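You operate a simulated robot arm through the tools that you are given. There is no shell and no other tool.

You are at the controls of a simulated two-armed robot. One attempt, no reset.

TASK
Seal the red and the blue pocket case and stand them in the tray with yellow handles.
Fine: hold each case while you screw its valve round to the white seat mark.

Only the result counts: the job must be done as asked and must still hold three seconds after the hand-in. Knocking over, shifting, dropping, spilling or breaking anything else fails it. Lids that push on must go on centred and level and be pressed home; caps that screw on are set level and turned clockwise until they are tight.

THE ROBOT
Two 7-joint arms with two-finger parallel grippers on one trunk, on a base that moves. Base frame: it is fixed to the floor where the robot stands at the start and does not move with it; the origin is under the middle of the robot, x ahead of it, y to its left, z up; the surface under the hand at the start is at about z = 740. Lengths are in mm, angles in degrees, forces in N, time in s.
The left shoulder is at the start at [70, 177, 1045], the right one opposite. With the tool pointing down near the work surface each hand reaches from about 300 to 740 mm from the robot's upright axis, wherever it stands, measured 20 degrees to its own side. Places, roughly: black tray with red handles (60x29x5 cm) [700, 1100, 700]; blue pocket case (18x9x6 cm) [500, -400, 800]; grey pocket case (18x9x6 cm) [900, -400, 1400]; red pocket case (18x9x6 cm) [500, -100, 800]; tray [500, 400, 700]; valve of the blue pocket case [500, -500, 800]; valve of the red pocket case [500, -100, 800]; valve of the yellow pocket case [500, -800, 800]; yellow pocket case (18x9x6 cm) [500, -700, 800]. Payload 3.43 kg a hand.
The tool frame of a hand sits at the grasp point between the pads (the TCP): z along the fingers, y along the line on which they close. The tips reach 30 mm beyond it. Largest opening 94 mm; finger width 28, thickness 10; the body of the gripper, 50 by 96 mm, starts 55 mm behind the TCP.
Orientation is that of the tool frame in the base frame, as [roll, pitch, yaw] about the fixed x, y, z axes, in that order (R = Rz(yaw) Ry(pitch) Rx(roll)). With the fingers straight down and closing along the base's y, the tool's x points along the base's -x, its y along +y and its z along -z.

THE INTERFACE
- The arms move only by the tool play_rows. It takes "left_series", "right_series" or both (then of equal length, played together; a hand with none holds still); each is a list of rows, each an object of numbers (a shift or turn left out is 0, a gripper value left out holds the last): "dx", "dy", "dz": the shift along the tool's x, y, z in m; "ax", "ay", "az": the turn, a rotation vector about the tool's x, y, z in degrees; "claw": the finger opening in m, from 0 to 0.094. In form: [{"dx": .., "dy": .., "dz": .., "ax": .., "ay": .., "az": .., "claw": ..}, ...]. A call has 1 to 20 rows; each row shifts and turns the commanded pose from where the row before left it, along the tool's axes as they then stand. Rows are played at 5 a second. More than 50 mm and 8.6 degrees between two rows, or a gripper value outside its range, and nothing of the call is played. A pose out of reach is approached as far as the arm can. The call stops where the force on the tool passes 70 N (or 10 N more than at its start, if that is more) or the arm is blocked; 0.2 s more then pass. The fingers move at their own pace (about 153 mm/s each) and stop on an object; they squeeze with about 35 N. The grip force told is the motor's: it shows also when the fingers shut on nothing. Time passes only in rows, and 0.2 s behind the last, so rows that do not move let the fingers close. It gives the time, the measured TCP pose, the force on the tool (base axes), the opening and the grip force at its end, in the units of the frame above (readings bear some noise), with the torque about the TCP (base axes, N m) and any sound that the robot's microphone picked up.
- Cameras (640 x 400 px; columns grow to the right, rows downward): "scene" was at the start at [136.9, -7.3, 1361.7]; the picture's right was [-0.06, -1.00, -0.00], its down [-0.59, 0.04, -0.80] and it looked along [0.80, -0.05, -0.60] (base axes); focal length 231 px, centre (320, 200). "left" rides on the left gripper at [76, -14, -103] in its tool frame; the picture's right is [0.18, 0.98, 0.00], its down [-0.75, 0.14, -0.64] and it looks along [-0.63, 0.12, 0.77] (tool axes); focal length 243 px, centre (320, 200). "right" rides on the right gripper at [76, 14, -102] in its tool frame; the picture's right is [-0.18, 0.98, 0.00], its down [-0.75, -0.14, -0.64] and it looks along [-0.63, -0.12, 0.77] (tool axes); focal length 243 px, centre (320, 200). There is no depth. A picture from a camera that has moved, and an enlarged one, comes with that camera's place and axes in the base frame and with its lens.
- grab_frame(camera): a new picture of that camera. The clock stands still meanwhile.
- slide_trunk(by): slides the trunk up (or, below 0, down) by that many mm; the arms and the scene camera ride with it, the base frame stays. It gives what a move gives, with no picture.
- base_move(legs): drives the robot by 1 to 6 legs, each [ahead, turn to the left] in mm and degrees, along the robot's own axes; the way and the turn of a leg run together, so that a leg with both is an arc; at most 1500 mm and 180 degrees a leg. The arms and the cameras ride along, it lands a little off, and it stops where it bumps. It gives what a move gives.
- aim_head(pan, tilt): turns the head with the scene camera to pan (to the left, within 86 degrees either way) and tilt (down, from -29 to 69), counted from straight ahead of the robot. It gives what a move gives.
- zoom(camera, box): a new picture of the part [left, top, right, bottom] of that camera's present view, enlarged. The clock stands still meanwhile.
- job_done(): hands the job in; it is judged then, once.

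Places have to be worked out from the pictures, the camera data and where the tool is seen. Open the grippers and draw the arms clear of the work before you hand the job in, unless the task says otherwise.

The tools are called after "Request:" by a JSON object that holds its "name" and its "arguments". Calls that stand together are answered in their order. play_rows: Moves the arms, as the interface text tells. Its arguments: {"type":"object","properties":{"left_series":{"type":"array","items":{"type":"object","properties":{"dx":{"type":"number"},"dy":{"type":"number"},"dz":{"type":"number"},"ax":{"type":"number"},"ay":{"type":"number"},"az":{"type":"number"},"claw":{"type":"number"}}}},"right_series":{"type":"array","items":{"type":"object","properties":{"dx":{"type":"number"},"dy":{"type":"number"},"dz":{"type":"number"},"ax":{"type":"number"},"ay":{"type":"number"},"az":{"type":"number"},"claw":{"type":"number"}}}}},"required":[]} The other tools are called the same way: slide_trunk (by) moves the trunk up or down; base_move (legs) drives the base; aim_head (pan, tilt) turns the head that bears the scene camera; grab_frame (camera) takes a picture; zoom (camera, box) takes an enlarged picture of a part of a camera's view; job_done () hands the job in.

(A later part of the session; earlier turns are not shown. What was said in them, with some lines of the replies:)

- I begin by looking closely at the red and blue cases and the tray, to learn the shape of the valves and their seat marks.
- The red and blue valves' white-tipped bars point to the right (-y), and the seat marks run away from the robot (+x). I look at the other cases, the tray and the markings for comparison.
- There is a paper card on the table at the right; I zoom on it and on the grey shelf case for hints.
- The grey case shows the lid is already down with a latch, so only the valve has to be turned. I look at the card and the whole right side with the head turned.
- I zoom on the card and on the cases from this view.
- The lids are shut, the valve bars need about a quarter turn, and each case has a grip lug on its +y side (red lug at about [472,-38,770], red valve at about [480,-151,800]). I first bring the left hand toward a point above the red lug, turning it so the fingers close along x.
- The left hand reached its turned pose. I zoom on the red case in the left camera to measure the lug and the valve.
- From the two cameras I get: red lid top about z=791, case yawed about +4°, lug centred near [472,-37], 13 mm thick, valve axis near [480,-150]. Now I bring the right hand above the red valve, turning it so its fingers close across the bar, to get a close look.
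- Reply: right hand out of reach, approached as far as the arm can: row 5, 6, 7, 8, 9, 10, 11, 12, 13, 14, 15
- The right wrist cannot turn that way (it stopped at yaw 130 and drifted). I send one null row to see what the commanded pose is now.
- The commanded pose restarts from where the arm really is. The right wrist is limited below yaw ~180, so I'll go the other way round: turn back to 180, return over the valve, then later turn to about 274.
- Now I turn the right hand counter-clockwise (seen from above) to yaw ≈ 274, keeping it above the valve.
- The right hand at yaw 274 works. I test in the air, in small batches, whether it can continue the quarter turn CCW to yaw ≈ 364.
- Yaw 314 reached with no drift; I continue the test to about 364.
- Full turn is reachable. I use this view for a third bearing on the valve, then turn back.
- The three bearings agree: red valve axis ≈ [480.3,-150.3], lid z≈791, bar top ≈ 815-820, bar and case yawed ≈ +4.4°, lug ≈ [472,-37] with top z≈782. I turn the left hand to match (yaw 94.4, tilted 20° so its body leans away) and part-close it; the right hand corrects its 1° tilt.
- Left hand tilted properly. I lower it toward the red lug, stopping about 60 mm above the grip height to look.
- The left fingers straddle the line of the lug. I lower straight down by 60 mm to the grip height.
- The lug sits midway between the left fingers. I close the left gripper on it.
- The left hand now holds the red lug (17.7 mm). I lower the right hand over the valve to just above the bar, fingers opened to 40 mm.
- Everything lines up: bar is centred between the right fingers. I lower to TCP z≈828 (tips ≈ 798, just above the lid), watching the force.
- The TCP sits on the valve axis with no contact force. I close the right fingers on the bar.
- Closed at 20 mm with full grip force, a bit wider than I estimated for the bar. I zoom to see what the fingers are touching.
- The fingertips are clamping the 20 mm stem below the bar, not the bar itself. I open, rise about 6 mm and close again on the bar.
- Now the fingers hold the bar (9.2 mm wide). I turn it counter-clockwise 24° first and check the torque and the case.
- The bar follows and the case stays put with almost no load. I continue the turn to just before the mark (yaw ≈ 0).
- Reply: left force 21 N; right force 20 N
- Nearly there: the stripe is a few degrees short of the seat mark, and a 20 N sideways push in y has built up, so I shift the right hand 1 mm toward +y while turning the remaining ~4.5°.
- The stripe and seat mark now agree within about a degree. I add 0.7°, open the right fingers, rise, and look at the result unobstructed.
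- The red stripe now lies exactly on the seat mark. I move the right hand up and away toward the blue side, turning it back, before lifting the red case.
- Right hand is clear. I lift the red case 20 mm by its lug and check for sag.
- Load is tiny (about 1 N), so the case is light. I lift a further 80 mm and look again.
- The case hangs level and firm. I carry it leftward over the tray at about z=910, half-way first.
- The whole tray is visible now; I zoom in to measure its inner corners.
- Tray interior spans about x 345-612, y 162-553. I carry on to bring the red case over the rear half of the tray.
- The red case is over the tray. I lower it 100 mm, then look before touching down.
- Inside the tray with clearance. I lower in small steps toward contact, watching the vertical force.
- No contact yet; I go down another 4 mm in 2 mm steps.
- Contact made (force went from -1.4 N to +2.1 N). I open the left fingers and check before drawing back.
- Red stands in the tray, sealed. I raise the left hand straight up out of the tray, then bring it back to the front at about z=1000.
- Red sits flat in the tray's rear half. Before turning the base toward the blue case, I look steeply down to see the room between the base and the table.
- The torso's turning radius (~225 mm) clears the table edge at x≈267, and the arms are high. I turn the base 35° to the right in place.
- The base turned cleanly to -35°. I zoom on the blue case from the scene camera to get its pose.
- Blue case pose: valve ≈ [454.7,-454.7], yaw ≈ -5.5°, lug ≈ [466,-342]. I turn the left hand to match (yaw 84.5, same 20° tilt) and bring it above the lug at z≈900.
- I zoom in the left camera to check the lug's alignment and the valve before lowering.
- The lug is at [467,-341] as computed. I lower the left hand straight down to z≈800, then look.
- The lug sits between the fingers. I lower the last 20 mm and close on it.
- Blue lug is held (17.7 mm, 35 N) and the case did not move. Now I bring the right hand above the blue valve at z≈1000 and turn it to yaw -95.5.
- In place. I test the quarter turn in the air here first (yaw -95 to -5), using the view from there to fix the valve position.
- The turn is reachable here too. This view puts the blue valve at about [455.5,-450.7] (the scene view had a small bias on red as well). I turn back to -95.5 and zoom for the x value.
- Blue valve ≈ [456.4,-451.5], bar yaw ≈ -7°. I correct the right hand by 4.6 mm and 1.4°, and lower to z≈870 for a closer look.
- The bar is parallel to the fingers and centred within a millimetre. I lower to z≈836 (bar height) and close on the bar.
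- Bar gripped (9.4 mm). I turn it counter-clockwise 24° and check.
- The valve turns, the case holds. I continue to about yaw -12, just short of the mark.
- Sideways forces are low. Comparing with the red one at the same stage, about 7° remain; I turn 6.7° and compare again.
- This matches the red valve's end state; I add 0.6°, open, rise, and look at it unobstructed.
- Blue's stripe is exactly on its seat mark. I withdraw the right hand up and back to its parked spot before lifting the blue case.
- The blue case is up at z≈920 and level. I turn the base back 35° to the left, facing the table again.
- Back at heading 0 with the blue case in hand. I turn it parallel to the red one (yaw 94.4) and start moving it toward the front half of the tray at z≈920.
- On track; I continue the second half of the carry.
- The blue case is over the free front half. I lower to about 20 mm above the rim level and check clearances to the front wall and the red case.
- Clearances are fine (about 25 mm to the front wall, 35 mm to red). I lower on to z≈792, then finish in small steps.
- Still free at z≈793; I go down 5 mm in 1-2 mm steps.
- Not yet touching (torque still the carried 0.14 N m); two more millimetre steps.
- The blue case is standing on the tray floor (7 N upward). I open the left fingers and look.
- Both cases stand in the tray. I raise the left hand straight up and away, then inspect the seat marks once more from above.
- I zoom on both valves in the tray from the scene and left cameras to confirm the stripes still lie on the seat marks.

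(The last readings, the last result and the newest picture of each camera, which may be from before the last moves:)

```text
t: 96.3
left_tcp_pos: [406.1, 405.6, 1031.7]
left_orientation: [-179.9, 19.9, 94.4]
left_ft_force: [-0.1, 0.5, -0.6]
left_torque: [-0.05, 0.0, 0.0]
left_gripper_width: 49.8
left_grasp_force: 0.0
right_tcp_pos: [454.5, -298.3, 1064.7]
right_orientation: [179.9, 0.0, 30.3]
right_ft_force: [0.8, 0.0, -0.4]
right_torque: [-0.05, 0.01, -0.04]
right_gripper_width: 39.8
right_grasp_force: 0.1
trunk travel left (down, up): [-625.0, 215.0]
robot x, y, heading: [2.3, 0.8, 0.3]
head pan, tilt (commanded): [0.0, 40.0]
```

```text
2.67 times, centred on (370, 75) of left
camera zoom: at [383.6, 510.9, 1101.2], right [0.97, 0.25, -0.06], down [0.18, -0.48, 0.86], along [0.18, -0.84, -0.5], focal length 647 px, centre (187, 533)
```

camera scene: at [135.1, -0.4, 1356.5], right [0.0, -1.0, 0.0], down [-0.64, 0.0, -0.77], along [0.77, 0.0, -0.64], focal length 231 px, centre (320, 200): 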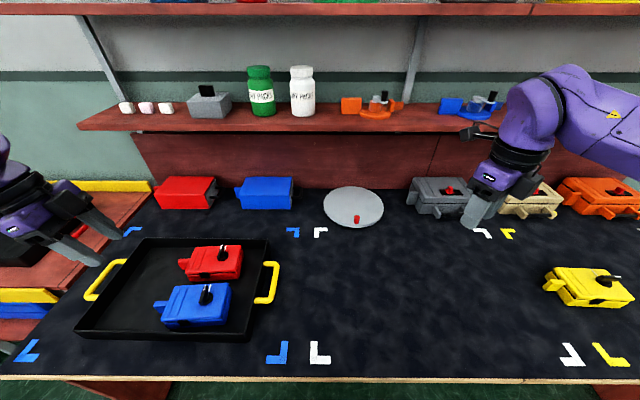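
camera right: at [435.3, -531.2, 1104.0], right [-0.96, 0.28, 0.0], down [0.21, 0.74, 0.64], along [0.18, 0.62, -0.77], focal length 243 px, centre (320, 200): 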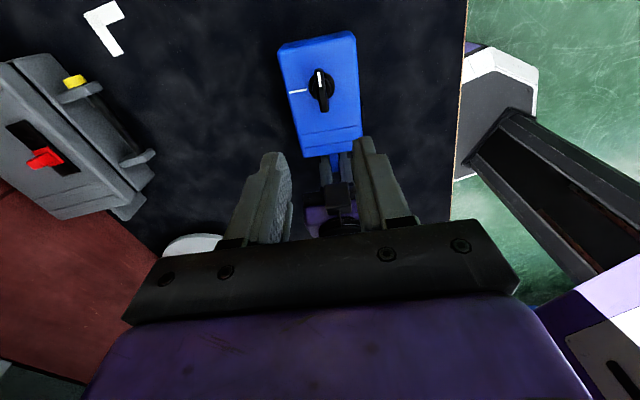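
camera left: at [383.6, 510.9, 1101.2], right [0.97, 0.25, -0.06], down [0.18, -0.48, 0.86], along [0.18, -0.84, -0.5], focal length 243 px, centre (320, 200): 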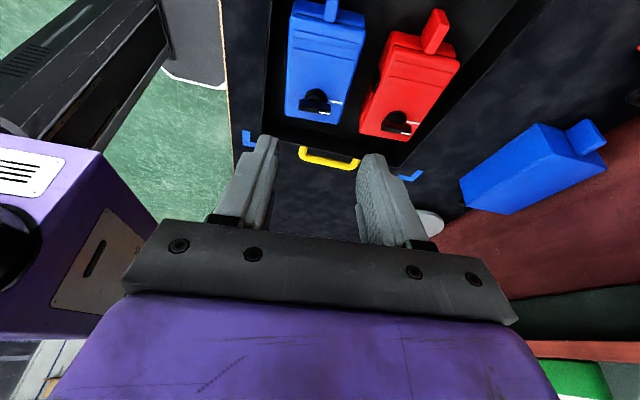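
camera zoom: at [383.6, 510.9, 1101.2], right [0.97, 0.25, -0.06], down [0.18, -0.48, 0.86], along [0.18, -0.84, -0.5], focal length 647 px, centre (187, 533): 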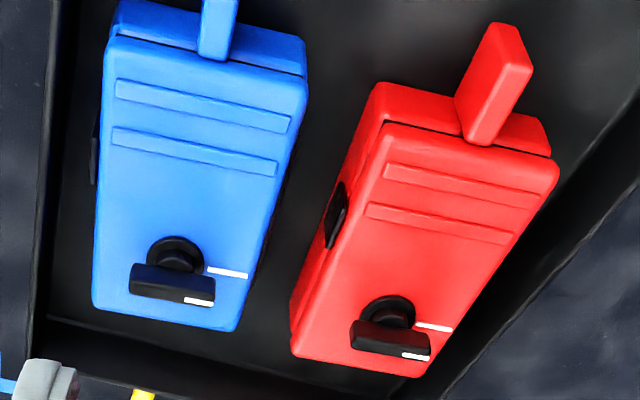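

Both stripes lie along their seat marks and both cases stand flat in the tray. I open both grippers fully and draw the left hand up and clear, pausing to let everything settle.

Request:
{"name": "play_rows", "arguments": {"left_series": [{"dx": -0.0137, "dz": -0.0376, "claw": 0.09}, {"dx": -0.0137, "dz": -0.0376}, {"dx": -0.0137, "dz": -0.0376}, {}, {}, {}, {}, {}], "right_series": [{"dz": -0.02, "claw": 0.09}, {"dz": -0.02}, {"dz": -0.02}, {}, {}, {}, {}, {}]}}

Request:
{"name": "grab_frame", "arguments": {"camera": "scene"}}

```text
t: 98.1
left_tcp_pos: [407.1, 406.8, 1150.2]
left_orientation: [-179.9, 19.9, 94.3]
left_ft_force: [0.0, -0.5, 0.0]
left_torque: [0.03, 0.03, 0.04]
left_gripper_width: 89.9
left_grasp_force: 0.0
right_tcp_pos: [454.8, -299.7, 1123.7]
right_orientation: [-179.9, -0.1, 30.3]
right_ft_force: [1.3, 0.3, -0.5]
right_torque: [0.02, -0.03, -0.03]
right_gripper_width: 90.2
right_grasp_force: 0.1
trunk travel left (down, up): [-625.0, 215.0]
robot x, y, heading: [0.7, -0.6, 0.3]
head pan, tilt (commanded): [0.0, 40.0]
```

```text
taken
camera scene: at [134.8, -1.4, 1356.5], right [0.0, -1.0, 0.0], down [-0.64, 0.0, -0.77], along [0.77, 0.0, -0.64], focal length 231 px, centre (320, 200)
```

scene: 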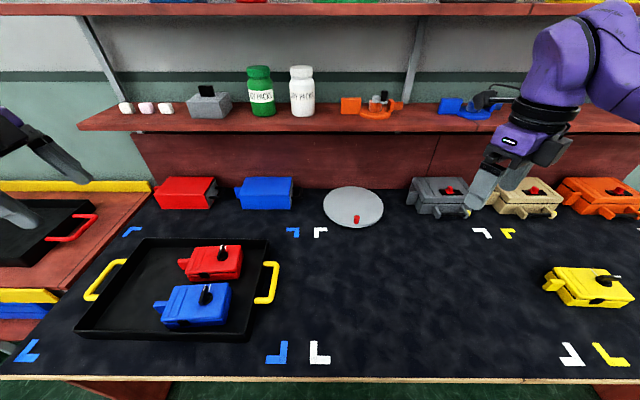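

The red and blue cases are sealed and standing in the yellow-handled tray. Nothing else has moved, and both hands are open and clear, so I hand the job in.

Request:
{"name": "job_done", "arguments": {}}

```text
The job is handed in.
```

I sealed the red and the blue pocket case and stood both in the tray with yellow handles, then handed the job in. I haven't seen the verdict.

- **Valves:** I held each case by its lug and turned its valve a quarter turn counter-clockwise. In close-up pictures, both white stripes line up with their seat marks. I felt no stop and heard no click when either valve reached its mark, so the pictures are the only check.
- **Placement:** both cases stand flat on the tray floor, lid up. Red is in the rear half and blue in the front half, with a gap between them and clear of the walls.
- **Surroundings:** the last scene picture shows nothing else moved or knocked over. Both grippers are open and well above the work.
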